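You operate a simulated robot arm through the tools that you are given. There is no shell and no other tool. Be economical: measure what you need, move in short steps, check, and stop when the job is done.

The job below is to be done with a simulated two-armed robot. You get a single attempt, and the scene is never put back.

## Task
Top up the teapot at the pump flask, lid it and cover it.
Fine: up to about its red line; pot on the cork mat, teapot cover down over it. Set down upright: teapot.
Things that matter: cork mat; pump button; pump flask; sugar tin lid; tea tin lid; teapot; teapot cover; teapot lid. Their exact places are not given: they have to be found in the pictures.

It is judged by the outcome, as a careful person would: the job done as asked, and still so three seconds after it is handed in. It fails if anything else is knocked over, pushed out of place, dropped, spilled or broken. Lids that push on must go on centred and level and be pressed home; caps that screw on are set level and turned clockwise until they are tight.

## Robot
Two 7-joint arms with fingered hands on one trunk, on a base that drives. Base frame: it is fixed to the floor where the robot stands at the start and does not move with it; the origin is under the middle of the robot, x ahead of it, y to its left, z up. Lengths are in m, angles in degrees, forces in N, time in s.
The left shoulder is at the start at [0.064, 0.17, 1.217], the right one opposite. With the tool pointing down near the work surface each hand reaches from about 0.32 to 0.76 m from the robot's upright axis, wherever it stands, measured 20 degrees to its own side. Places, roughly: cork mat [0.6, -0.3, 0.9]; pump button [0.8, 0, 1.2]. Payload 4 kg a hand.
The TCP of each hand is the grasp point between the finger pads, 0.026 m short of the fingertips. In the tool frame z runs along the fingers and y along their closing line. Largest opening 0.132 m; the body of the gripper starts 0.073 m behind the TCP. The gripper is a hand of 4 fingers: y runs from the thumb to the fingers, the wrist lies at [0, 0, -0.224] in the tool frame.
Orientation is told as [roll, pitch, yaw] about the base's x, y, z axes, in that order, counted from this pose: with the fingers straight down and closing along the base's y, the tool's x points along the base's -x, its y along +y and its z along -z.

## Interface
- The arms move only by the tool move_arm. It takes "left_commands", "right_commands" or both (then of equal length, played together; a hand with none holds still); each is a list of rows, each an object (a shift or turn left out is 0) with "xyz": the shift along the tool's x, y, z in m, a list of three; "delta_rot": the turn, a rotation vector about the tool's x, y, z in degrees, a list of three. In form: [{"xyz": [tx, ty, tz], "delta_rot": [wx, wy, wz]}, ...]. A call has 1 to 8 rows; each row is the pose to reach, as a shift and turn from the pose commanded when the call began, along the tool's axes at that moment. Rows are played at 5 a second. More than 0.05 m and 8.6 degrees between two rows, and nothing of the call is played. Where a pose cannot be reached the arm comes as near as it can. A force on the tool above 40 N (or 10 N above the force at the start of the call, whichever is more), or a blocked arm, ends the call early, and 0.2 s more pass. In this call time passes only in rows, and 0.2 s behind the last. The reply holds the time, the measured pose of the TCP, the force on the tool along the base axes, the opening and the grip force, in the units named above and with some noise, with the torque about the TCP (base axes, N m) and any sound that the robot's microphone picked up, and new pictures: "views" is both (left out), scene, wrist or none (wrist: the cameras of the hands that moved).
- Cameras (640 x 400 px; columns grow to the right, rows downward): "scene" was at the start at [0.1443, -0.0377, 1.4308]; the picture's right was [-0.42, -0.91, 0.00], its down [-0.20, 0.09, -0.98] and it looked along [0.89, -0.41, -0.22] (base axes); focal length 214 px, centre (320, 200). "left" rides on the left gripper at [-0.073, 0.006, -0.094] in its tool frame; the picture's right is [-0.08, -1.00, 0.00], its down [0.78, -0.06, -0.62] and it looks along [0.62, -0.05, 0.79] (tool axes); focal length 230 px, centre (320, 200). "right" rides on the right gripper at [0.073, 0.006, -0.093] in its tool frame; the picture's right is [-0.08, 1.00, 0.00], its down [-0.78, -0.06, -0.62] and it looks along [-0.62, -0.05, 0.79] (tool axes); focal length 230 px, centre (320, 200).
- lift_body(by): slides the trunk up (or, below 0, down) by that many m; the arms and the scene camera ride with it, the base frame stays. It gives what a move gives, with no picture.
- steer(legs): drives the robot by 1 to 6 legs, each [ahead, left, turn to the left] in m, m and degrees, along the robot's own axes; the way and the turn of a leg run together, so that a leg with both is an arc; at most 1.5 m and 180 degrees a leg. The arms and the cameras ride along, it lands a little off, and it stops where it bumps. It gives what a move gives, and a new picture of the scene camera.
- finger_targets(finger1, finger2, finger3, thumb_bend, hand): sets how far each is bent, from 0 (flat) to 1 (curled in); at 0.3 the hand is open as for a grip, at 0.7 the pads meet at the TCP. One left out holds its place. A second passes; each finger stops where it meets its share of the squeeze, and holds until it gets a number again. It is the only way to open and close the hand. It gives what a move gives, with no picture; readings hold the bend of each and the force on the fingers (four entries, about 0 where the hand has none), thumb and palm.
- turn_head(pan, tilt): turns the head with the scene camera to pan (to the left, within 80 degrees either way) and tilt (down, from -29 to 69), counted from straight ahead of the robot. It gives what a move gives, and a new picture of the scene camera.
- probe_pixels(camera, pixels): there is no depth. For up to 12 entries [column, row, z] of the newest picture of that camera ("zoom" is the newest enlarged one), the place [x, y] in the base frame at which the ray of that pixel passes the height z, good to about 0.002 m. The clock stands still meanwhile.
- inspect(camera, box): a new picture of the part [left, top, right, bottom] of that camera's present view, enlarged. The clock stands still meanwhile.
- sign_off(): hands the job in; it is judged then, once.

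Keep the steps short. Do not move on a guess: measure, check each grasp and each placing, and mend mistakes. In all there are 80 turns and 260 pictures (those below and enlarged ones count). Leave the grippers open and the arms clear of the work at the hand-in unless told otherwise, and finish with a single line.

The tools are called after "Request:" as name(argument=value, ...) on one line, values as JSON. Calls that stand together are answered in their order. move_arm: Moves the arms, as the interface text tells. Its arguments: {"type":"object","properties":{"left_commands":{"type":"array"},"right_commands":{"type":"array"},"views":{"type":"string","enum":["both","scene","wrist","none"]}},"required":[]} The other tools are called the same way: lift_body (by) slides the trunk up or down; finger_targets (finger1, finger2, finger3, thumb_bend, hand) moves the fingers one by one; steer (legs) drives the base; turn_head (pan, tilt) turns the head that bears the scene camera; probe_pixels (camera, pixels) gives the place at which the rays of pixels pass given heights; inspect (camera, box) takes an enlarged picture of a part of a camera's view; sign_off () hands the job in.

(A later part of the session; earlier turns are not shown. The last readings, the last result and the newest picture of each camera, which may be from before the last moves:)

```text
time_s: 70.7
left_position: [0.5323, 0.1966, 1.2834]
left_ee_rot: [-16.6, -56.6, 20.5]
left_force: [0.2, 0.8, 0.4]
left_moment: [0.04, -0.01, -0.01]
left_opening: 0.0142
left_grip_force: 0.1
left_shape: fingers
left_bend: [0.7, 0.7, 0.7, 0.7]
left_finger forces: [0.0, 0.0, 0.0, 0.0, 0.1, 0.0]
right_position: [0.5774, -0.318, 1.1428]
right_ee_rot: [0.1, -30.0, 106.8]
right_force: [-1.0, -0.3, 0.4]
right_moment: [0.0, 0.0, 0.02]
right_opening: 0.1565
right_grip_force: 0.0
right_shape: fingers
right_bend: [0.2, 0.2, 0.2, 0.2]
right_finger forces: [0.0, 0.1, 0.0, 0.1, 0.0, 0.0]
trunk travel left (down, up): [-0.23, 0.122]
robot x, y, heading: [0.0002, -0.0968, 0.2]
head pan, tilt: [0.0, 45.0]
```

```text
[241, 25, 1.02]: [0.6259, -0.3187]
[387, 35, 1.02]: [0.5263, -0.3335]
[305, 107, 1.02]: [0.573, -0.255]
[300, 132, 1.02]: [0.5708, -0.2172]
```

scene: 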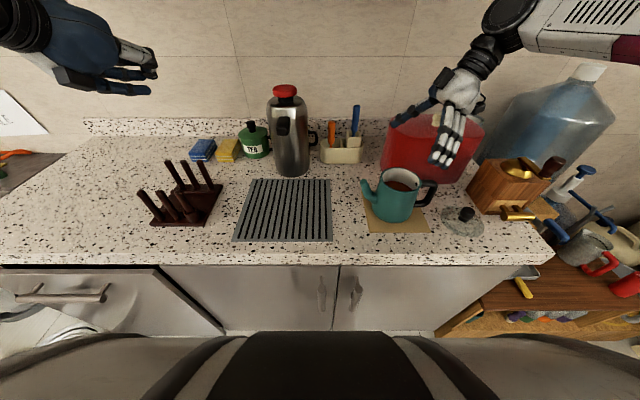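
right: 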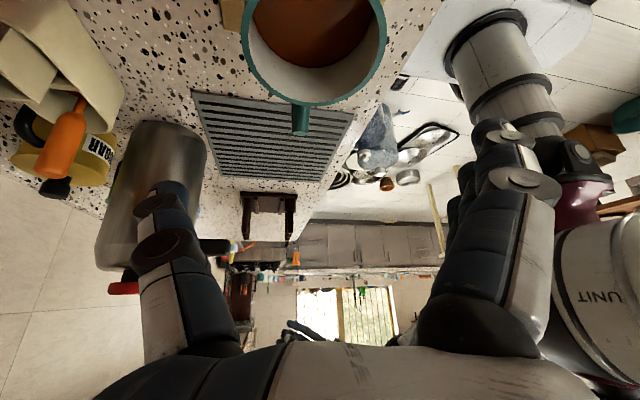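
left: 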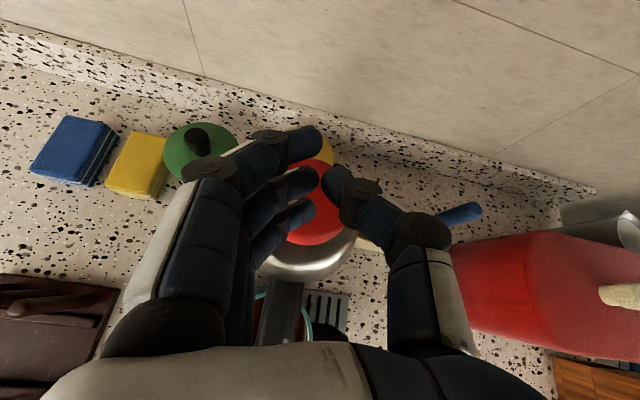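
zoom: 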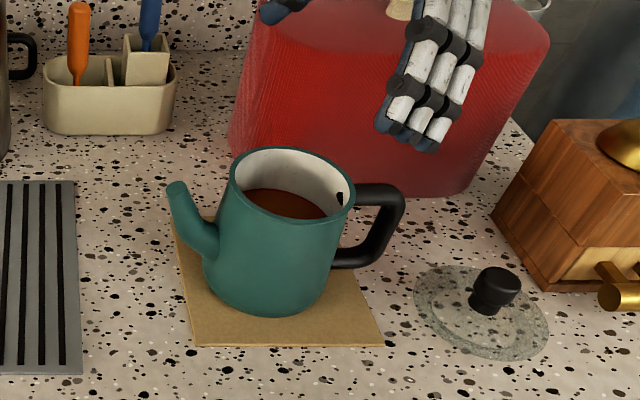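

The mouth centre is (0.577, -0.308). The pot axis lies along y. The lid centre is about (0.531, -0.504) with a 0.11 m diameter. I'll level the hand and bring it over the lid.

Request:
move_arm(right_commands=[{"xyz": [0, 0, 0], "delta_rot": [0, 7.5, 0]}, {"xyz": [0, 0, 0], "delta_rot": [0, 15, 0]}, {"xyz": [0, 0, 0], "delta_rot": [0, 22.5, 0]}, {"xyz": [0, 0, 0], "delta_rot": [0, 30, 0]}], views="none")

Request:
move_arm(right_commands=[{"xyz": [0.02, 0.012, 0.002], "delta_rot": [0, 0, 8.5]}, {"xyz": [0.041, 0.024, 0.004], "delta_rot": [0, 0, 17]}, {"xyz": [0.062, 0.037, 0.008], "delta_rot": [0, 0, 25.5]}, {"xyz": [0.082, 0.049, 0.012], "delta_rot": [0, 0, 34]}, {"xyz": [0.103, 0.061, 0.016], "delta_rot": [0, 0, 42.5]}, {"xyz": [0.123, 0.073, 0.02], "delta_rot": [0, 0, 51]}, {"xyz": [0.144, 0.086, 0.025], "delta_rot": [0, 0, 59.5]}, {"xyz": [0.1645, 0.098, 0.03], "delta_rot": [0, 0, 68]}], views="both")

```text
time_s: 71.7
left_position: [0.5319, 0.1965, 1.2825]
left_ee_rot: [-16.6, -56.6, 20.5]
left_force: [-0.2, -0.8, -0.5]
left_moment: [-0.02, 0.0, 0.0]
left_opening: 0.0143
left_grip_force: 0.1
left_shape: fingers
left_bend: [0.7, 0.7, 0.7, 0.7]
left_finger forces: [0.0, 0.1, 0.1, 0.1, 0.1, 0.1]
right_position: [0.5774, -0.317, 1.1417]
right_ee_rot: [0.0, 0.2, 106.8]
right_force: [0.7, 0.4, 0.3]
right_moment: [0.0, 0.02, -0.02]
right_opening: 0.1563
right_grip_force: 0.0
right_shape: fingers
right_bend: [0.2, 0.2, 0.2, 0.2]
right_finger forces: [0.1, 0.0, 0.0, 0.0, 0.0, 0.0]
trunk travel left (down, up): [-0.23, 0.122]
robot x, y, heading: [0.0006, -0.1033, 0.0]
head pan, tilt: [0.0, 45.0]
```

```text
time_s: 73.5
left_position: [0.5314, 0.1956, 1.2832]
left_ee_rot: [-16.5, -56.6, 20.2]
left_force: [0.2, -0.3, 0.0]
left_moment: [-0.01, 0.02, 0.0]
left_opening: 0.0141
left_grip_force: 0.0
left_shape: fingers
left_bend: [0.7, 0.7, 0.7, 0.7]
left_finger forces: [0.1, 0.0, 0.0, 0.0, 0.1, 0.0]
right_position: [0.531, -0.5037, 1.1102]
right_ee_rot: [-0.1, -0.1, 38.8]
right_force: [1.0, 0.0, 0.2]
right_moment: [0.0, 0.01, -0.02]
right_opening: 0.1563
right_grip_force: 0.1
right_shape: fingers
right_bend: [0.2, 0.2, 0.2, 0.2]
right_finger forces: [0.0, 0.1, 0.0, 0.1, 0.1, 0.1]
trunk travel left (down, up): [-0.23, 0.122]
robot x, y, heading: [-0.0018, -0.0991, 0.2]
head pan, tilt: [0.0, 45.0]
```

scene: 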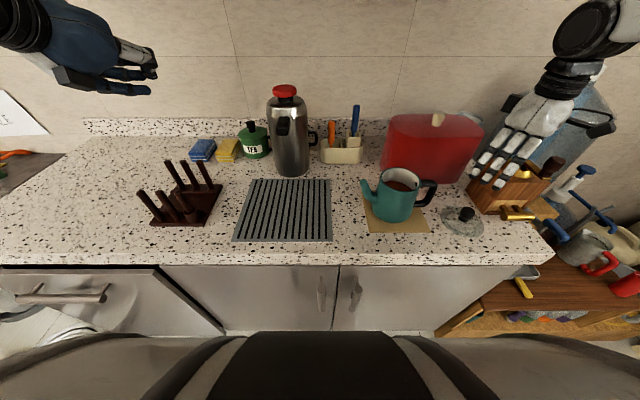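
right: 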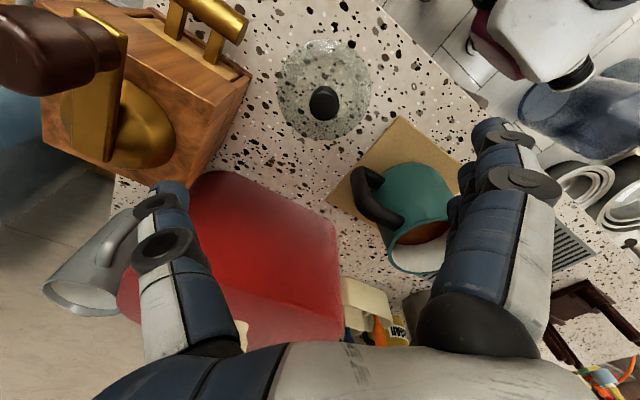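

Request:
probe_pixels(camera="right", pixels=[[323, 98, 0.94], [323, 115, 0.915], [278, 92, 0.905], [370, 88, 0.905], [325, 40, 0.905], [322, 138, 0.905], [309, 100, 0.94], [338, 100, 0.94]])

Request:
inspect(camera="right", box=[250, 20, 400, 170])

Request:
finger_targets(hand="right", finger1=0.5, finger2=0.5, finger3=0.5, thumb_bend=0.5)

```text
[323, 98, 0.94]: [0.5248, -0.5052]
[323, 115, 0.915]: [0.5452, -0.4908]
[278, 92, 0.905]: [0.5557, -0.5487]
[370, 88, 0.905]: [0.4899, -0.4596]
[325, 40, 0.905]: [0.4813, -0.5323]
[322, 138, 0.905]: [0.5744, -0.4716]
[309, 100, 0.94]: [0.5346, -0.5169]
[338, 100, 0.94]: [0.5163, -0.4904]
```

```text
2.67 times, centred on (325, 95) of right
```

zoom: 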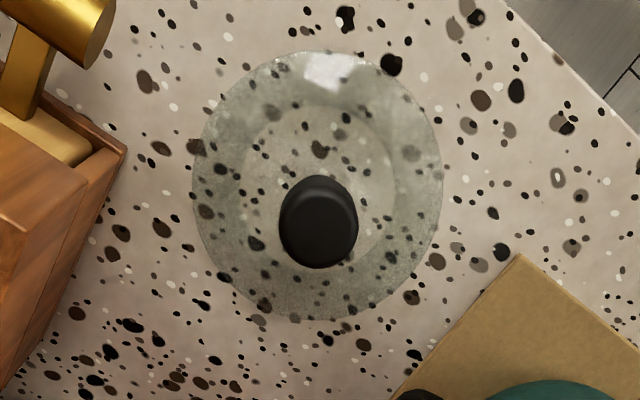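

```text
time_s: 74.5
left_position: [0.5323, 0.1971, 1.2822]
left_ee_rot: [-16.6, -56.6, 20.4]
left_force: [-0.7, -0.6, 0.5]
left_moment: [0.01, -0.01, 0.0]
left_opening: 0.0142
left_grip_force: 0.0
left_shape: fingers
left_bend: [0.7, 0.7, 0.7, 0.7]
left_finger forces: [0.0, 0.0, 0.0, 0.0, 0.0, 0.0]
right_position: [0.5317, -0.5029, 1.1117]
right_ee_rot: [0.0, 0.0, 38.9]
right_force: [0.1, 0.1, -0.8]
right_moment: [0.0, -0.03, 0.03]
right_opening: 0.0712
right_grip_force: 0.0
right_shape: fingers
right_bend: [0.5, 0.5, 0.5, 0.5]
right_finger forces: [0.1, 0.0, 0.1, 0.0, 0.0, 0.0]
trunk travel left (down, up): [-0.23, 0.122]
robot x, y, heading: [-0.0031, -0.1007, -0.2]
head pan, tilt: [0.0, 45.0]
```

Request:
move_arm(right_commands=[{"xyz": [0.005, 0.003, 0.04]}, {"xyz": [0.005, 0.003, 0.08]}, {"xyz": [0.005, 0.003, 0.12]}, {"xyz": [0.005, 0.003, 0.145]}, {"xyz": [0.005, 0.003, 0.16]}], views="both")

Request:
inspect(camera="scene", box=[410, 150, 510, 250])

```text
time_s: 75.7
left_position: [0.5328, 0.1959, 1.2826]
left_ee_rot: [-16.4, -56.6, 20.3]
left_force: [0.1, -0.4, -0.3]
left_moment: [-0.05, -0.01, -0.02]
left_opening: 0.0144
left_grip_force: 0.1
left_shape: fingers
left_bend: [0.7, 0.7, 0.7, 0.7]
left_finger forces: [0.0, 0.0, 0.0, 0.1, 0.0, 0.1]
right_position: [0.5254, -0.5046, 0.9514]
right_ee_rot: [0.0, 0.0, 38.9]
right_force: [0.5, 0.2, -0.2]
right_moment: [0.0, 0.02, -0.01]
right_opening: 0.0715
right_grip_force: 0.2
right_shape: fingers
right_bend: [0.5, 0.5, 0.5, 0.5]
right_finger forces: [0.1, 0.0, 0.0, 0.0, 0.0, 0.1]
trunk travel left (down, up): [-0.23, 0.122]
robot x, y, heading: [0.001, -0.1048, 0.1]
head pan, tilt: [0.0, 45.0]
```

scene: 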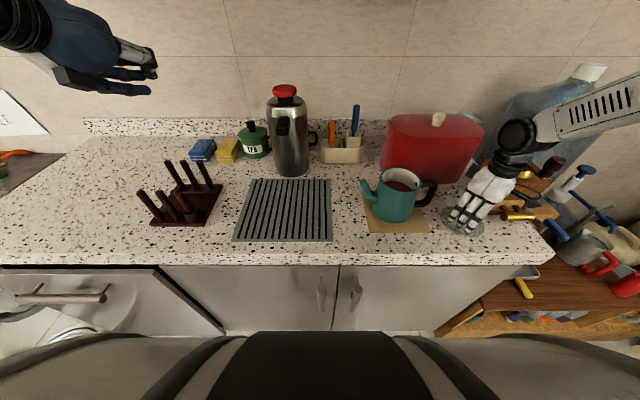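
right: 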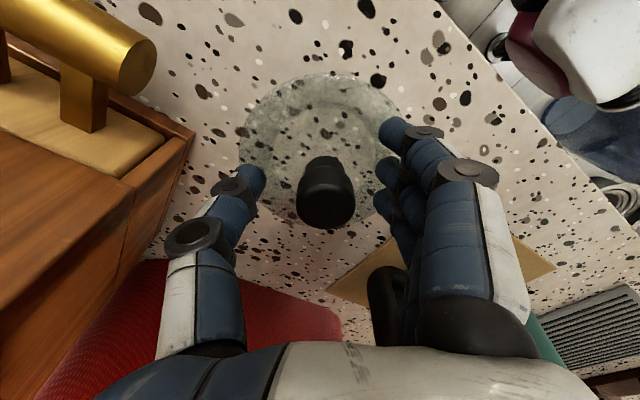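

```text
4.00 times, centred on (460, 200) of scene
```

zoom: 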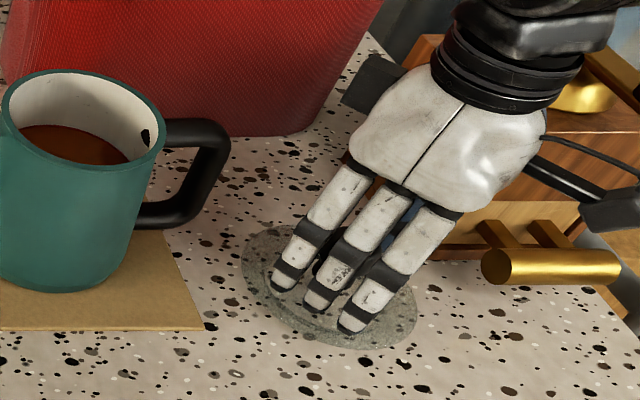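

Request:
move_arm(right_commands=[{"xyz": [0, 0, 0.005]}, {"xyz": [0, 0, 0.01]}], views="none")

Request:
finger_targets(hand="right", finger1=0.75, finger2=0.75, finger3=0.75, thumb_bend=0.75)

Request:
move_arm(right_commands=[{"xyz": [0, 0, -0.015]}, {"xyz": [0, 0, -0.04]}], views="both")

Request:
inspect(camera="scene", box=[410, 140, 510, 240])

```text
time_s: 76.3
left_position: [0.5299, 0.1964, 1.2841]
left_ee_rot: [-16.8, -56.6, 20.5]
left_force: [0.3, -0.6, 0.0]
left_moment: [-0.02, -0.01, -0.01]
left_opening: 0.0141
left_grip_force: 0.1
left_shape: fingers
left_bend: [0.7, 0.7, 0.7, 0.7]
left_finger forces: [0.0, 0.1, 0.0, 0.0, 0.0, 0.0]
right_position: [0.5263, -0.5023, 0.9469]
right_ee_rot: [-0.4, -0.4, 38.9]
right_force: [-3.1, -1.9, 28.5]
right_moment: [0.8, 0.78, 0.12]
right_opening: 0.0721
right_grip_force: 14.5
right_shape: fingers
right_bend: [0.5, 0.51, 0.5, 0.5]
right_finger forces: [4.9, 14.3, 6.5, 0.0, 2.6, 0.0]
trunk travel left (down, up): [-0.23, 0.122]
robot x, y, heading: [-0.002, -0.1006, 0.2]
head pan, tilt: [0.0, 45.0]
```

```text
time_s: 76.8
left_position: [0.531, 0.1969, 1.2829]
left_ee_rot: [-16.6, -56.7, 20.4]
left_force: [0.0, -1.1, 0.1]
left_moment: [0.01, 0.0, -0.02]
left_opening: 0.0141
left_grip_force: 0.0
left_shape: fingers
left_bend: [0.7, 0.7, 0.7, 0.7]
left_finger forces: [0.0, 0.0, 0.1, 0.1, 0.0, 0.0]
right_position: [0.5283, -0.5042, 0.947]
right_ee_rot: [-0.7, -0.5, 38.9]
right_force: [-0.7, -0.8, 18.0]
right_moment: [-0.23, -0.19, -0.03]
right_opening: 0.0151
right_grip_force: 23.5
right_shape: fingers
right_bend: [0.75, 0.73, 0.72, 0.69]
right_finger forces: [0.0, 12.0, 8.3, 0.0, 27.4, 0.0]
trunk travel left (down, up): [-0.23, 0.122]
robot x, y, heading: [-0.0005, -0.0976, 0.3]
head pan, tilt: [0.0, 45.0]
stopped (right hand): the force on the tool passed its limit (the readings are from after the stop); the commanded pose is now the measured one
```

```text
time_s: 77.4
left_position: [0.5322, 0.1967, 1.2823]
left_ee_rot: [-16.7, -56.6, 20.3]
left_force: [0.3, -0.7, -0.8]
left_moment: [-0.02, -0.02, -0.02]
left_opening: 0.0139
left_grip_force: 0.0
left_shape: fingers
left_bend: [0.7, 0.7, 0.7, 0.7]
left_finger forces: [0.1, 0.1, 0.1, 0.0, 0.0, 0.0]
right_position: [0.5289, -0.5055, 0.9836]
right_ee_rot: [-0.4, -0.4, 39.1]
right_force: [-0.1, 0.1, -1.0]
right_moment: [0.0, 0.01, 0.04]
right_opening: 0.0151
right_grip_force: 15.7
right_shape: fingers
right_bend: [0.75, 0.72, 0.72, 0.68]
right_finger forces: [0.0, 7.3, 7.2, 0.1, 15.9, 0.0]
trunk travel left (down, up): [-0.23, 0.122]
robot x, y, heading: [-0.0006, -0.0969, 0.0]
head pan, tilt: [0.0, 45.0]
```

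scene: 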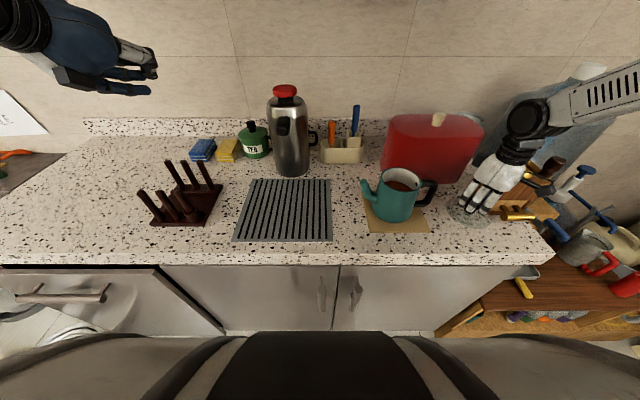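
right: 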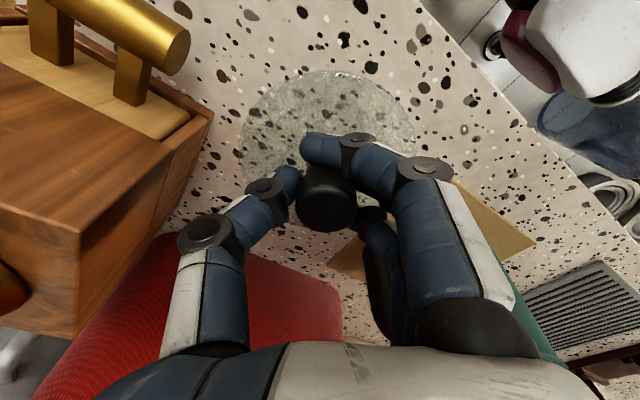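

```text
4.00 times, centred on (460, 190) of scene
```

zoom: 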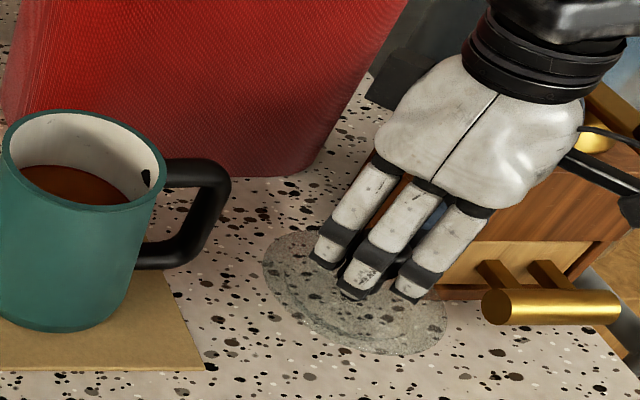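

The lid came up with the hand (15.7 N grip on the knob). I'll measure where its disc sits relative to the TCP.

Request:
inspect(camera="right", box=[220, 50, 440, 250])

Request:
probe_pixels(camera="right", pixels=[[242, 125, 0.942], [413, 125, 0.942], [325, 70, 0.942], [325, 70, 0.95]])

```text
2.00 times, centred on (330, 150) of right
```

zoom: 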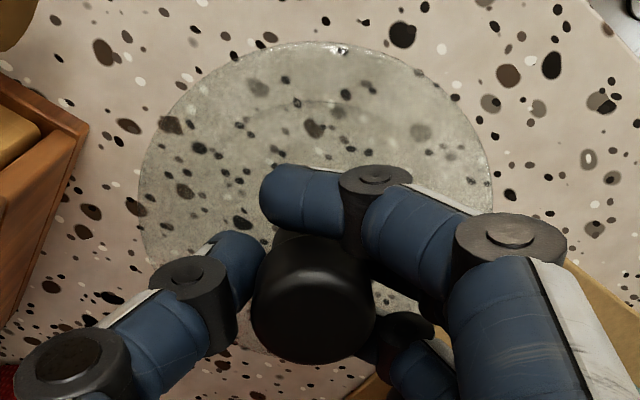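

```text
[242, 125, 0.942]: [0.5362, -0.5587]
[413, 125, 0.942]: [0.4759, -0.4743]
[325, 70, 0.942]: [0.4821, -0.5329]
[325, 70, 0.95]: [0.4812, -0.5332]
```

Request:
probe_pixels(camera="right", pixels=[[240, 148, 0.942], [416, 145, 0.942], [338, 71, 0.942], [320, 238, 0.942], [325, 200, 0.98]])

```text
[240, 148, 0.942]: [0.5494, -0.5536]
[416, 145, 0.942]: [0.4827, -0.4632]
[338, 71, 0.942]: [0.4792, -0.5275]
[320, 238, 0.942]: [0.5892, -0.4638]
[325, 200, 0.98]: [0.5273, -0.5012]
```

The lid centre sits about (-0.001, +0.005) m from the TCP. I'll raise it and carry it over the mouth.

Request:
move_arm(right_commands=[{"xyz": [0, 0, -0.045]}, {"xyz": [0, 0, -0.09]}, {"xyz": [0, 0, -0.135]}, {"xyz": [-0.04, 0.03, -0.135]}, {"xyz": [-0.08, 0.06, -0.135]}, {"xyz": [-0.12, 0.09, -0.135]}, {"xyz": [-0.159, 0.119, -0.135]}], views="both")

Request:
inspect(camera="scene", box=[340, 100, 480, 240])

Request:
inspect(camera="right", box=[180, 30, 460, 250])

```text
time_s: 79.0
left_position: [0.5325, 0.1973, 1.2827]
left_ee_rot: [-16.6, -56.6, 20.3]
left_force: [0.4, 0.9, 0.5]
left_moment: [0.01, 0.0, 0.0]
left_opening: 0.0144
left_grip_force: 0.0
left_shape: fingers
left_bend: [0.7, 0.7, 0.7, 0.7]
left_finger forces: [0.0, 0.0, 0.1, 0.0, 0.1, 0.0]
right_position: [0.5775, -0.3092, 1.1185]
right_ee_rot: [-0.4, -0.3, 38.9]
right_force: [0.0, 0.3, -1.3]
right_moment: [-0.01, 0.01, -0.02]
right_opening: 0.0147
right_grip_force: 15.3
right_shape: fingers
right_bend: [0.75, 0.72, 0.72, 0.68]
right_finger forces: [0.0, 7.1, 7.6, 0.0, 15.4, 0.1]
trunk travel left (down, up): [-0.23, 0.122]
robot x, y, heading: [-0.0016, -0.1023, -0.0]
head pan, tilt: [0.0, 45.0]
```

scene: 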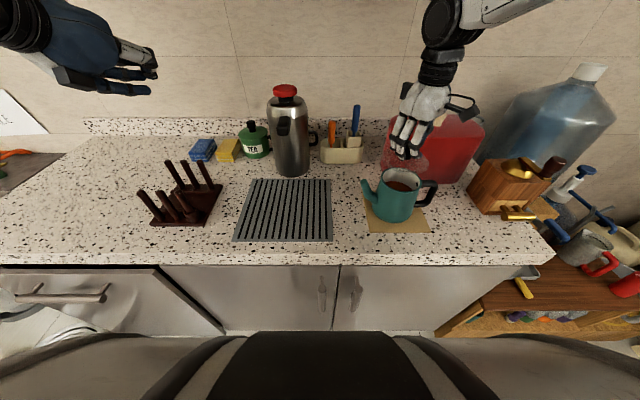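
right: 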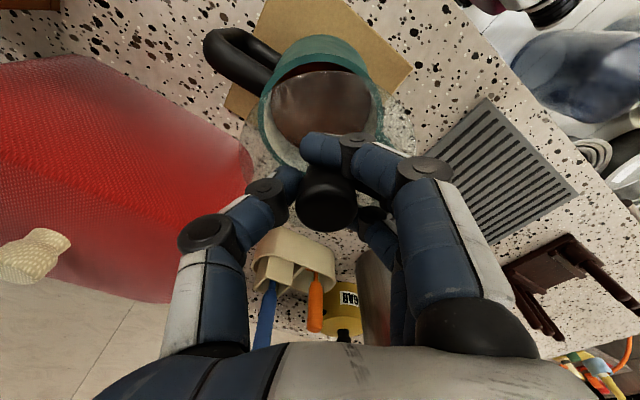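

```text
2.86 times, centred on (410, 170) of scene
```

zoom: 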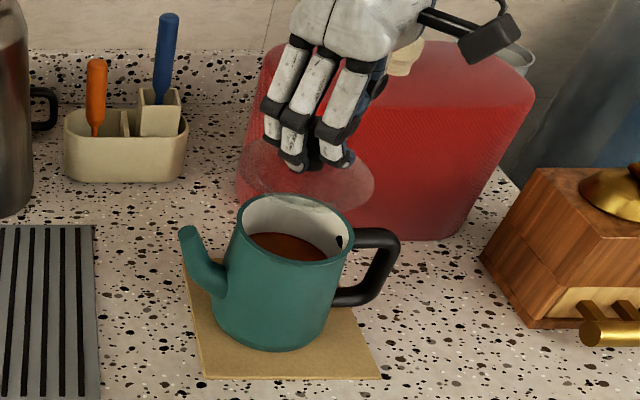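

```text
1.82 times, centred on (320, 140) of right
```

zoom: 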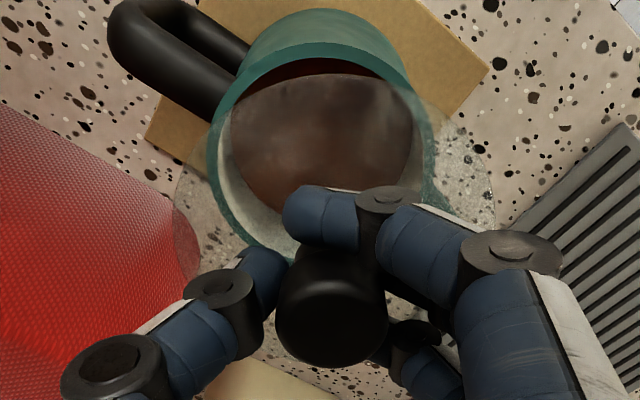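

The lid sits about 5.5 mm off in tool y and 3.5 mm in tool x relative to the mouth. I'll correct that and go down to just above the rim.

Request:
move_arm(right_commands=[{"xyz": [0.0036, -0.0055, 0.01]}, {"xyz": [0.0036, -0.0055, 0.028]}], views="none")

Request:
inspect(camera="scene", box=[360, 120, 450, 210])

Request:
inspect(camera="right", box=[200, 50, 440, 250])

```text
time_s: 79.6
left_position: [0.5321, 0.1958, 1.2825]
left_ee_rot: [-16.4, -56.5, 20.4]
left_force: [-0.2, -0.1, -0.1]
left_moment: [-0.03, 0.01, 0.03]
left_opening: 0.014
left_grip_force: 0.1
left_shape: fingers
left_bend: [0.7, 0.7, 0.7, 0.7]
left_finger forces: [0.0, 0.0, 0.1, 0.0, 0.0, 0.0]
right_position: [0.5781, -0.3172, 1.0914]
right_ee_rot: [-0.4, -0.4, 38.9]
right_force: [0.1, -0.4, -0.2]
right_moment: [-0.03, 0.01, -0.02]
right_opening: 0.0149
right_grip_force: 15.1
right_shape: fingers
right_bend: [0.75, 0.72, 0.72, 0.68]
right_finger forces: [0.0, 7.2, 7.7, 0.0, 15.3, 0.0]
trunk travel left (down, up): [-0.23, 0.122]
robot x, y, heading: [0.0037, -0.0995, 0.2]
head pan, tilt: [0.0, 45.0]
```

```text
4.44 times, centred on (405, 165) of scene
```

zoom: 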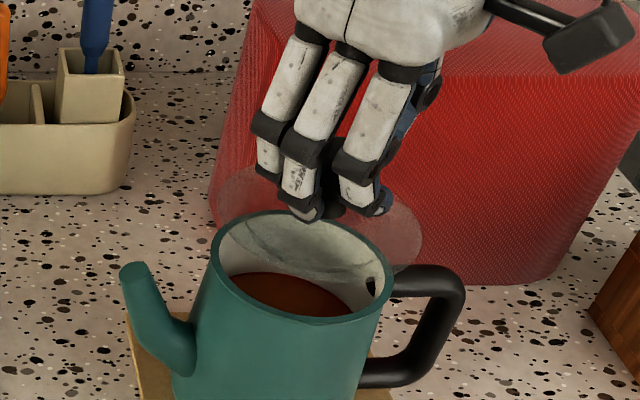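

```text
2.00 times, centred on (320, 150) of right
```

zoom: 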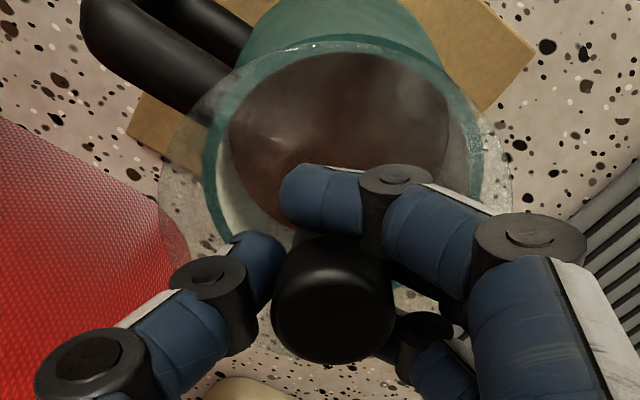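

Request:
inspect(camera="scene", box=[360, 120, 450, 210])

Request:
probe_pixels(camera="zoom", pixels=[[215, 205, 1.055], [423, 240, 1.055], [210, 245, 1.02], [394, 288, 1.02], [320, 317, 1.02], [283, 211, 1.02], [300, 270, 1.055], [340, 280, 1.055]])

```text
4.44 times, centred on (405, 165) of scene
```

zoom: 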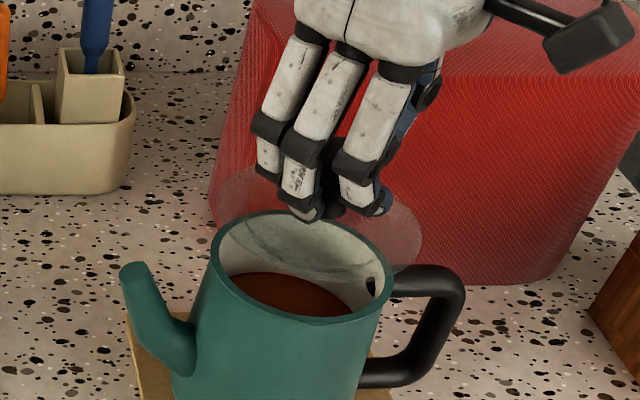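

```text
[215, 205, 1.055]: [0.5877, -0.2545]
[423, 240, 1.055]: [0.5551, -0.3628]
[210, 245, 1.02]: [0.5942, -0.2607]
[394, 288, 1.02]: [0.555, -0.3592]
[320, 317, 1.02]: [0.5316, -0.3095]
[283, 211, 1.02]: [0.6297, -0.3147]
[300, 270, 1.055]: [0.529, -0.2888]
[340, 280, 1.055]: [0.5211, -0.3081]
```

Both views put the lid within about 5 mm of the mouth. I'll nudge it and come down in small steps, watching the force.

Request:
move_arm(right_commands=[{"xyz": [-0.003, 0, 0.006]}, {"xyz": [-0.003, 0, 0.012]}, {"xyz": [-0.003, 0, 0.016]}], views="none")

Request:
inspect(camera="scene", box=[370, 140, 440, 210])

Request:
inspect(camera="right", box=[200, 50, 440, 250])

```text
time_s: 80.4
left_position: [0.5311, 0.1956, 1.282]
left_ee_rot: [-16.6, -56.6, 20.3]
left_force: [-0.1, 0.5, -0.4]
left_moment: [0.02, -0.01, -0.01]
left_opening: 0.0144
left_grip_force: 0.0
left_shape: fingers
left_bend: [0.7, 0.7, 0.7, 0.7]
left_finger forces: [0.0, 0.0, 0.1, 0.1, 0.0, 0.0]
right_position: [0.5794, -0.3166, 1.0759]
right_ee_rot: [-0.4, -0.4, 38.9]
right_force: [-0.1, -0.6, -0.4]
right_moment: [0.01, 0.01, -0.01]
right_opening: 0.0152
right_grip_force: 15.2
right_shape: fingers
right_bend: [0.75, 0.72, 0.72, 0.68]
right_finger forces: [0.1, 7.3, 7.7, 0.0, 15.3, 0.1]
trunk travel left (down, up): [-0.23, 0.122]
robot x, y, heading: [-0.0, -0.1028, 0.1]
head pan, tilt: [0.0, 45.0]
```

```text
5.71 times, centred on (405, 175) of scene
```

zoom: 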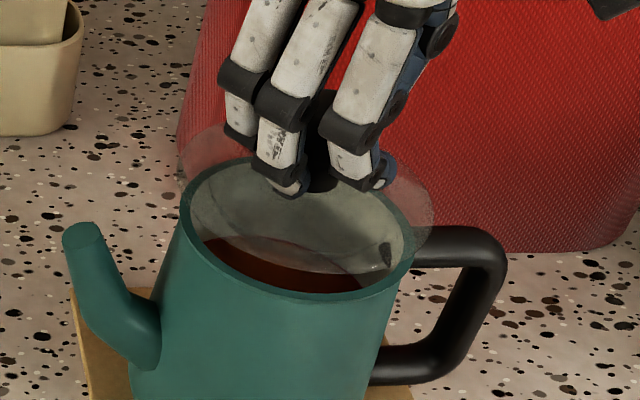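

```text
2.00 times, centred on (320, 150) of right
```

zoom: 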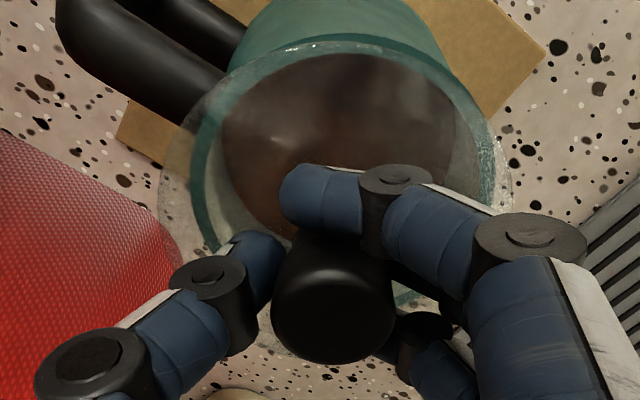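

Request:
move_arm(right_commands=[{"xyz": [0, 0.003, 0.0]}, {"xyz": [0, 0.003, 0.005]}], views="none")

Request:
inspect(camera="scene", box=[370, 140, 440, 210])

Request:
inspect(camera="right", box=[200, 50, 440, 250])

```text
time_s: 81.0
left_position: [0.5317, 0.1952, 1.2829]
left_ee_rot: [-16.6, -56.6, 20.4]
left_force: [0.8, -0.8, 0.6]
left_moment: [0.03, -0.02, -0.03]
left_opening: 0.0142
left_grip_force: 0.0
left_shape: fingers
left_bend: [0.7, 0.7, 0.7, 0.7]
left_finger forces: [0.0, 0.0, 0.0, 0.0, 0.1, 0.0]
right_position: [0.5787, -0.3142, 1.0702]
right_ee_rot: [-0.4, -0.3, 38.8]
right_force: [1.7, 0.3, 0.0]
right_moment: [-0.03, 0.0, 0.02]
right_opening: 0.0151
right_grip_force: 15.0
right_shape: fingers
right_bend: [0.75, 0.72, 0.72, 0.68]
right_finger forces: [0.2, 7.4, 7.6, 0.1, 15.3, 0.1]
trunk travel left (down, up): [-0.23, 0.122]
robot x, y, heading: [0.0009, -0.1006, -0.0]
head pan, tilt: [0.0, 45.0]
```

```text
5.71 times, centred on (405, 175) of scene
```

zoom: 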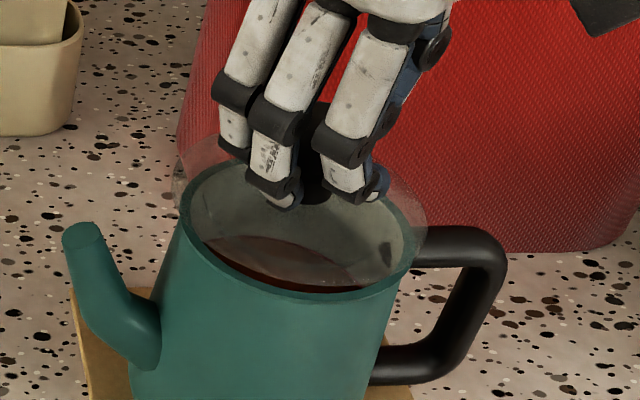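

```text
2.00 times, centred on (320, 150) of right
```

zoom: 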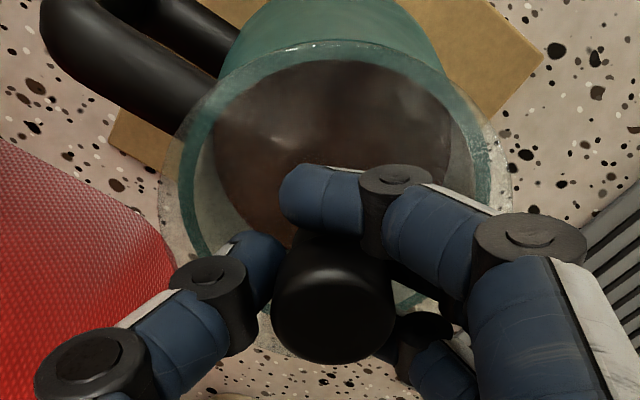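

The columns are now aligned (both centred at about 335). After a small 2 mm fix in tool x, I'll go down until it seats.

Request:
move_arm(right_commands=[{"xyz": [0.002, 0, 0.002]}, {"xyz": [0.002, 0, 0.004]}, {"xyz": [0.002, 0, 0.006]}, {"xyz": [0.002, 0, 0.008]}, {"xyz": [0.002, 0, 0.01]}], views="none")

Request:
inspect(camera="scene", box=[370, 140, 440, 210])

Request:
inspect(camera="right", box=[200, 50, 440, 250])

```text
time_s: 82.2
left_position: [0.5308, 0.196, 1.284]
left_ee_rot: [-16.6, -56.6, 20.3]
left_force: [-0.9, 0.4, -0.4]
left_moment: [-0.02, 0.02, 0.03]
left_opening: 0.014
left_grip_force: 0.0
left_shape: fingers
left_bend: [0.7, 0.7, 0.7, 0.7]
left_finger forces: [0.0, 0.1, 0.0, 0.1, 0.0, 0.0]
right_position: [0.5752, -0.3151, 1.0624]
right_ee_rot: [-0.5, -0.4, 38.9]
right_force: [-0.9, -0.9, 5.7]
right_moment: [-0.23, -0.12, -0.01]
right_opening: 0.0149
right_grip_force: 19.0
right_shape: fingers
right_bend: [0.75, 0.72, 0.72, 0.69]
right_finger forces: [0.1, 7.0, 8.2, 0.0, 22.3, 0.1]
trunk travel left (down, up): [-0.23, 0.122]
robot x, y, heading: [-0.0014, -0.1016, 0.2]
head pan, tilt: [0.0, 45.0]
```

```text
5.71 times, centred on (405, 175) of scene
```

zoom: 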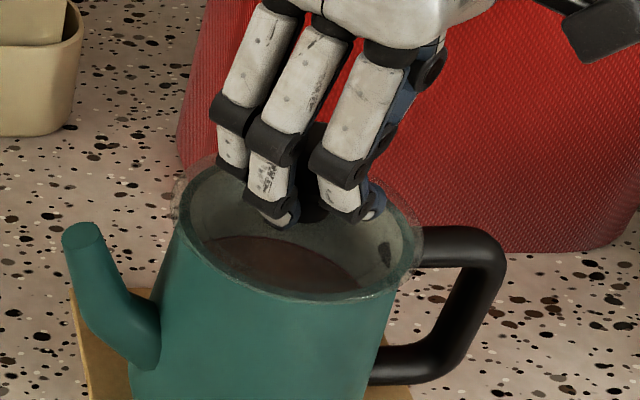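

```text
2.00 times, centred on (320, 150) of right
```

zoom: 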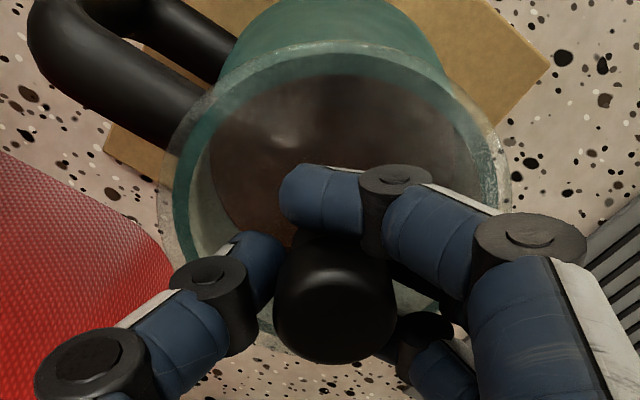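

Contact at 5.7 N with the lid centred on the rim. I'll press it home.

Request:
move_arm(right_commands=[{"xyz": [0, 0, 0.003]}, {"xyz": [0, 0, 0.006]}, {"xyz": [0, 0, 0.009]}, {"xyz": [0, 0, 0.012]}], views="none")

Request:
inspect(camera="scene", box=[370, 140, 440, 210])

Request:
inspect(camera="right", box=[200, 50, 440, 250])

```text
time_s: 82.9
left_position: [0.5298, 0.1954, 1.2821]
left_ee_rot: [-16.6, -56.7, 20.3]
left_force: [0.7, 0.0, -1.0]
left_moment: [0.01, 0.02, 0.02]
left_opening: 0.0142
left_grip_force: 0.1
left_shape: fingers
left_bend: [0.7, 0.7, 0.7, 0.7]
left_finger forces: [0.0, 0.0, 0.0, 0.1, 0.0, 0.0]
right_position: [0.5778, -0.3161, 1.0604]
right_ee_rot: [-0.9, -0.9, 38.9]
right_force: [-4.7, -2.1, 23.3]
right_moment: [-0.26, -0.02, -0.01]
right_opening: 0.0143
right_grip_force: 26.1
right_shape: fingers
right_bend: [0.75, 0.73, 0.72, 0.7]
right_finger forces: [0.1, 14.9, 7.6, 0.0, 29.7, 0.0]
trunk travel left (down, up): [-0.23, 0.122]
robot x, y, heading: [0.0025, -0.1002, -0.1]
head pan, tilt: [0.0, 45.0]
stopped in row 3 (right hand): the force on the tool passed its limit (the readings are from after the stop); the commanded pose is now the measured one
```

```text
5.71 times, centred on (405, 175) of scene
```

zoom: 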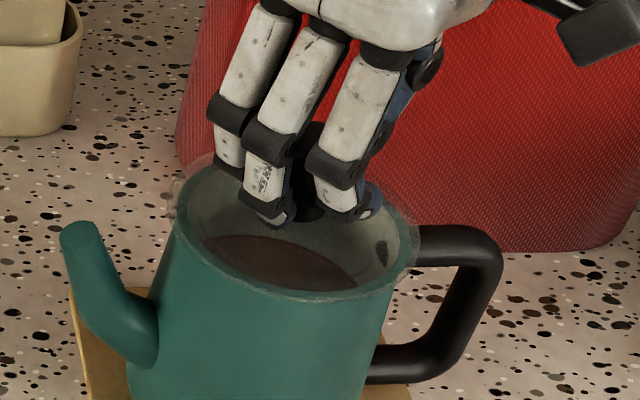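

```text
2.00 times, centred on (320, 150) of right
```

zoom: 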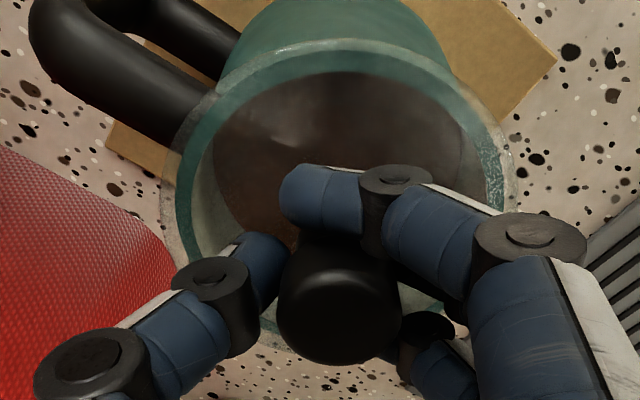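

Request:
inspect(camera="scene", box=[386, 155, 446, 200])

Request:
inspect(camera="right", box=[260, 55, 390, 120])

```text
8.89 times, centred on (416, 178) of scene
```

zoom: 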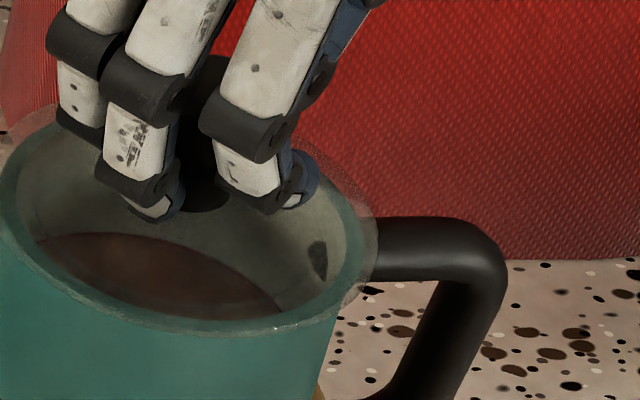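

```text
4.92 times, centred on (325, 88) of right
```

zoom: 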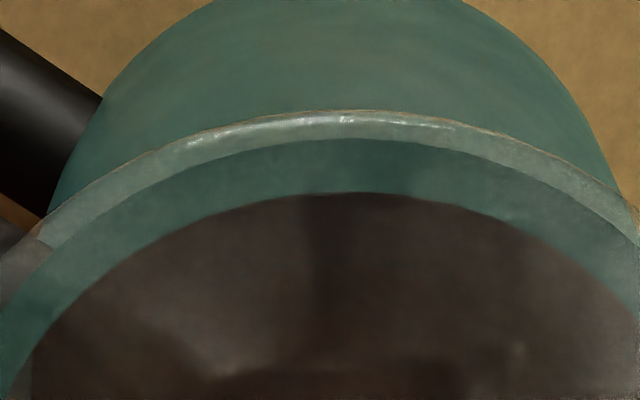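

I'm not sure it is fully home. I'll release the knob, rise and look at how the lid sits, then press on the knob's top.

Request:
finger_targets(hand="right", finger1=0.52, finger2=0.52, finger3=0.52, thumb_bend=0.52)

Request:
move_arm(right_commands=[{"xyz": [0, 0, -0.03]}, {"xyz": [0, 0, -0.07]}, {"xyz": [0, 0, -0.1]}], views="none")

Request:
inspect(camera="scene", box=[370, 140, 440, 210])

Request:
inspect(camera="right", box=[210, 20, 430, 240])

```text
time_s: 83.4
left_position: [0.5302, 0.1945, 1.2832]
left_ee_rot: [-16.5, -56.7, 20.2]
left_force: [0.3, 0.1, -0.3]
left_moment: [0.0, -0.04, 0.0]
left_opening: 0.0142
left_grip_force: 0.2
left_shape: fingers
left_bend: [0.7, 0.7, 0.7, 0.7]
left_finger forces: [0.0, 0.1, 0.0, 0.1, 0.1, 0.0]
right_position: [0.5778, -0.316, 1.0635]
right_ee_rot: [-1.0, -1.3, 38.8]
right_force: [-3.2, -1.1, 23.7]
right_moment: [0.41, 0.71, 0.12]
right_opening: 0.0629
right_grip_force: 12.7
right_shape: fingers
right_bend: [0.54, 0.68, 0.52, 0.52]
right_finger forces: [7.3, 18.2, 0.0, 0.0, 0.1, 0.1]
trunk travel left (down, up): [-0.23, 0.122]
robot x, y, heading: [-0.0018, -0.1016, -0.1]
head pan, tilt: [0.0, 45.0]
stopped (right hand): the force on the tool passed its limit (the readings are from after the stop); the commanded pose is now the measured one
```

```text
time_s: 84.2
left_position: [0.5318, 0.1968, 1.2824]
left_ee_rot: [-16.5, -56.5, 20.4]
left_force: [-0.4, 0.0, 0.8]
left_moment: [0.02, 0.0, -0.02]
left_opening: 0.0143
left_grip_force: 0.1
left_shape: fingers
left_bend: [0.7, 0.7, 0.7, 0.7]
left_finger forces: [0.0, 0.0, 0.1, 0.0, 0.0, 0.0]
right_position: [0.575, -0.3155, 1.161]
right_ee_rot: [-0.9, -1.0, 38.9]
right_force: [0.4, 0.2, -0.9]
right_moment: [0.02, -0.02, -0.02]
right_opening: 0.0637
right_grip_force: 0.0
right_shape: fingers
right_bend: [0.52, 0.52, 0.52, 0.52]
right_finger forces: [0.0, 0.0, 0.0, 0.0, 0.0, 0.0]
trunk travel left (down, up): [-0.23, 0.122]
robot x, y, heading: [0.0031, -0.101, -0.0]
head pan, tilt: [0.0, 45.0]
```

```text
5.71 times, centred on (405, 175) of scene
```

zoom: 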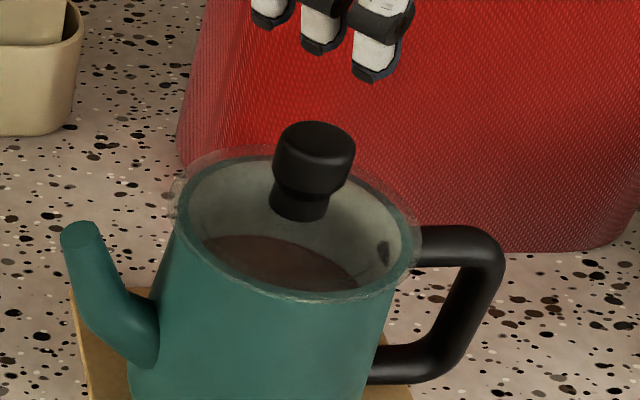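

```text
1.82 times, centred on (320, 130) of right
```

zoom: 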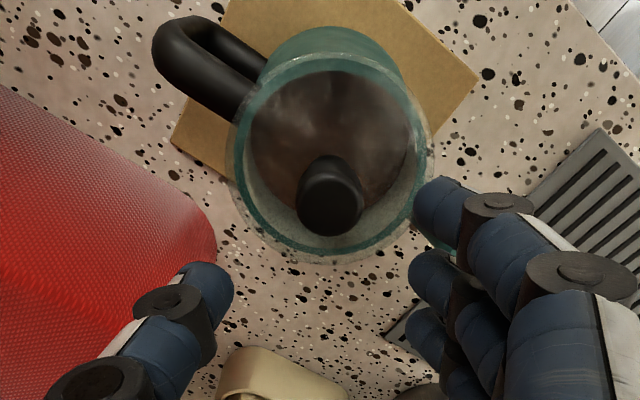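

Request:
probe_pixels(camera="zoom", pixels=[[332, 208, 1.06], [228, 160, 1.022], [433, 160, 1.022], [337, 264, 1.022], [235, 160, 1.02], [425, 160, 1.02], [335, 252, 1.02], [345, 50, 1.022]])

Request:
finger_targets(hand="right", finger1=0.7, finger2=0.7, finger3=0.7, thumb_bend=0.7)

Request:
inspect(camera="right", box=[240, 40, 400, 200])

```text
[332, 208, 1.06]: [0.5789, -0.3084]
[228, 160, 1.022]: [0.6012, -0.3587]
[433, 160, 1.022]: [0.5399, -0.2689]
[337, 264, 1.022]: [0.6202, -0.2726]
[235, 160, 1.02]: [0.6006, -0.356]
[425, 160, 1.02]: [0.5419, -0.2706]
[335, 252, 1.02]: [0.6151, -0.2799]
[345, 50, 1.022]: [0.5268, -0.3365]
```

```text
time_s: 85.2
left_position: [0.5328, 0.1951, 1.2837]
left_ee_rot: [-16.5, -56.6, 20.3]
left_force: [0.8, 0.9, -0.1]
left_moment: [0.01, -0.01, 0.03]
left_opening: 0.0141
left_grip_force: 0.1
left_shape: fingers
left_bend: [0.7, 0.7, 0.7, 0.7]
left_finger forces: [0.0, 0.1, 0.0, 0.0, 0.0, 0.1]
right_position: [0.576, -0.3154, 1.1595]
right_ee_rot: [-0.8, -1.0, 38.9]
right_force: [0.8, 0.6, -0.7]
right_moment: [-0.01, -0.02, -0.02]
right_opening: 0.0144
right_grip_force: 0.0
right_shape: fingers
right_bend: [0.7, 0.7, 0.7, 0.7]
right_finger forces: [0.0, 0.0, 0.0, 0.0, 0.0, 0.0]
trunk travel left (down, up): [-0.23, 0.122]
robot x, y, heading: [0.0036, -0.1006, -0.1]
head pan, tilt: [0.0, 45.0]
```

```text
2.50 times, centred on (320, 120) of right
```

zoom: 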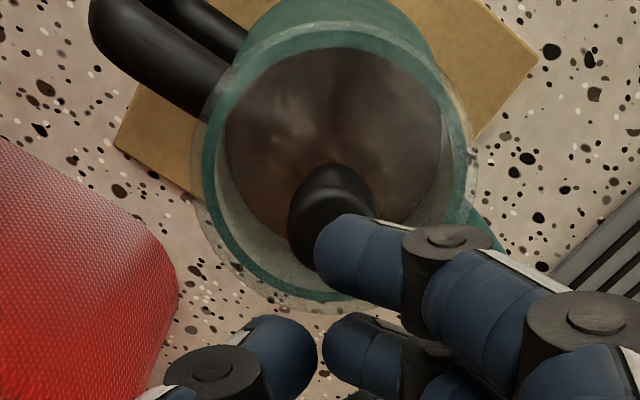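

The lid and rim are concentric to within a millimetre. I'll press once on the knob top with the closed fingertips.

Request:
move_arm(right_commands=[{"xyz": [-0.0067, 0.0035, 0.02]}, {"xyz": [-0.0067, 0.0035, 0.045]}, {"xyz": [-0.0067, 0.0035, 0.06]}, {"xyz": [-0.0067, 0.0035, 0.068]}, {"xyz": [-0.0067, 0.0035, 0.074]}, {"xyz": [-0.0067, 0.0035, 0.08]}, {"xyz": [-0.0067, 0.0035, 0.086]}, {"xyz": [-0.0067, 0.0035, 0.092]}], views="none")

Request:
inspect(camera="scene", box=[370, 130, 440, 200])

```text
time_s: 86.4
left_position: [0.5308, 0.1973, 1.283]
left_ee_rot: [-16.6, -56.8, 20.3]
left_force: [0.1, 0.0, -1.3]
left_moment: [-0.01, 0.04, -0.02]
left_opening: 0.0141
left_grip_force: 0.2
left_shape: fingers
left_bend: [0.7, 0.7, 0.7, 0.7]
left_finger forces: [0.1, 0.1, 0.1, 0.0, 0.0, 0.0]
right_position: [0.5838, -0.3077, 1.0954]
right_ee_rot: [-1.4, -1.9, 38.8]
right_force: [-4.6, -1.7, 25.3]
right_moment: [-0.19, 0.22, -0.05]
right_opening: 0.0121
right_grip_force: 13.9
right_shape: fingers
right_bend: [0.71, 0.71, 0.7, 0.71]
right_finger forces: [7.2, 8.1, 0.1, 0.1, 12.2, 0.1]
trunk travel left (down, up): [-0.23, 0.122]
robot x, y, heading: [0.0028, -0.1003, -0.0]
head pan, tilt: [0.0, 45.0]
stopped in row 6 (right hand): the force on the tool passed its limit (the readings are from after the stop); the commanded pose is now the measured one
```

```text
5.71 times, centred on (405, 165) of scene
```

zoom: 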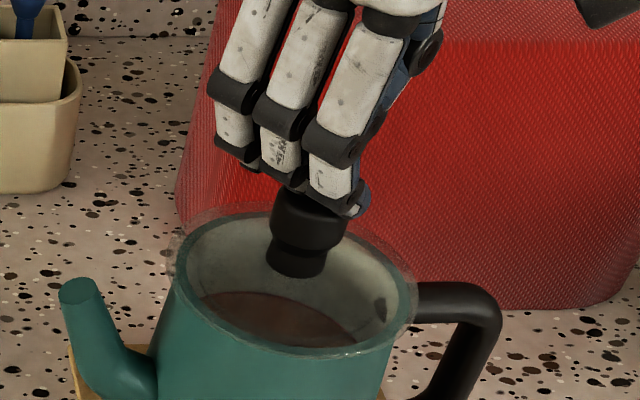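

I pressed to the 40 N limit. I'll rise and examine the rim line closely.

Request:
move_arm(right_commands=[{"xyz": [0, 0, -0.04]}, {"xyz": [0.01, 0, -0.08]}, {"xyz": [0.03, 0, -0.11]}], views="none")

Request:
inspect(camera="scene", box=[380, 160, 430, 200])

Request:
inspect(camera="right", box=[220, 40, 420, 240])

```text
time_s: 87.2
left_position: [0.5307, 0.1942, 1.2831]
left_ee_rot: [-16.5, -56.7, 20.3]
left_force: [-0.2, -0.4, 0.0]
left_moment: [0.0, 0.0, -0.01]
left_opening: 0.014
left_grip_force: 0.1
left_shape: fingers
left_bend: [0.7, 0.7, 0.7, 0.7]
left_finger forces: [0.0, 0.0, 0.1, 0.0, 0.1, 0.0]
right_position: [0.5574, -0.3247, 1.2002]
right_ee_rot: [-1.3, -1.6, 38.8]
right_force: [-0.3, 0.7, 0.3]
right_moment: [0.02, 0.01, 0.0]
right_opening: 0.0138
right_grip_force: 0.1
right_shape: fingers
right_bend: [0.7, 0.7, 0.7, 0.7]
right_finger forces: [0.0, 0.0, 0.1, 0.0, 0.0, 0.0]
trunk travel left (down, up): [-0.23, 0.122]
robot x, y, heading: [-0.0053, -0.1011, -0.0]
head pan, tilt: [0.0, 45.0]
```

```text
10.00 times, centred on (405, 180) of scene
```

zoom: 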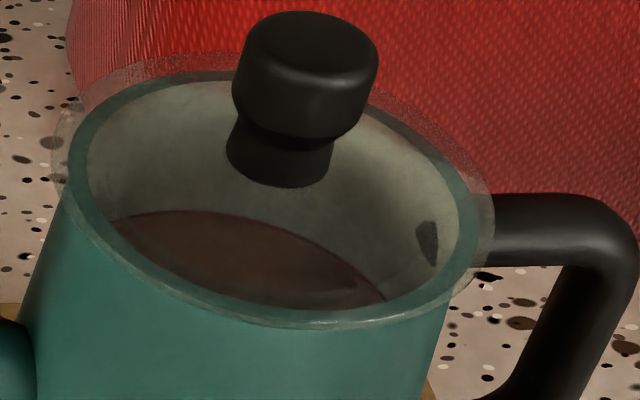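

```text
2.00 times, centred on (320, 140) of right
```

zoom: 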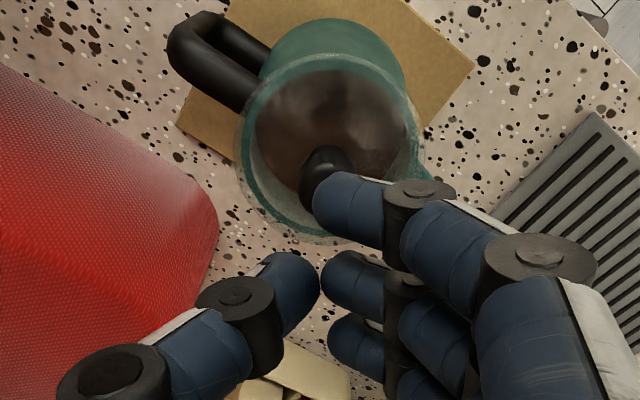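

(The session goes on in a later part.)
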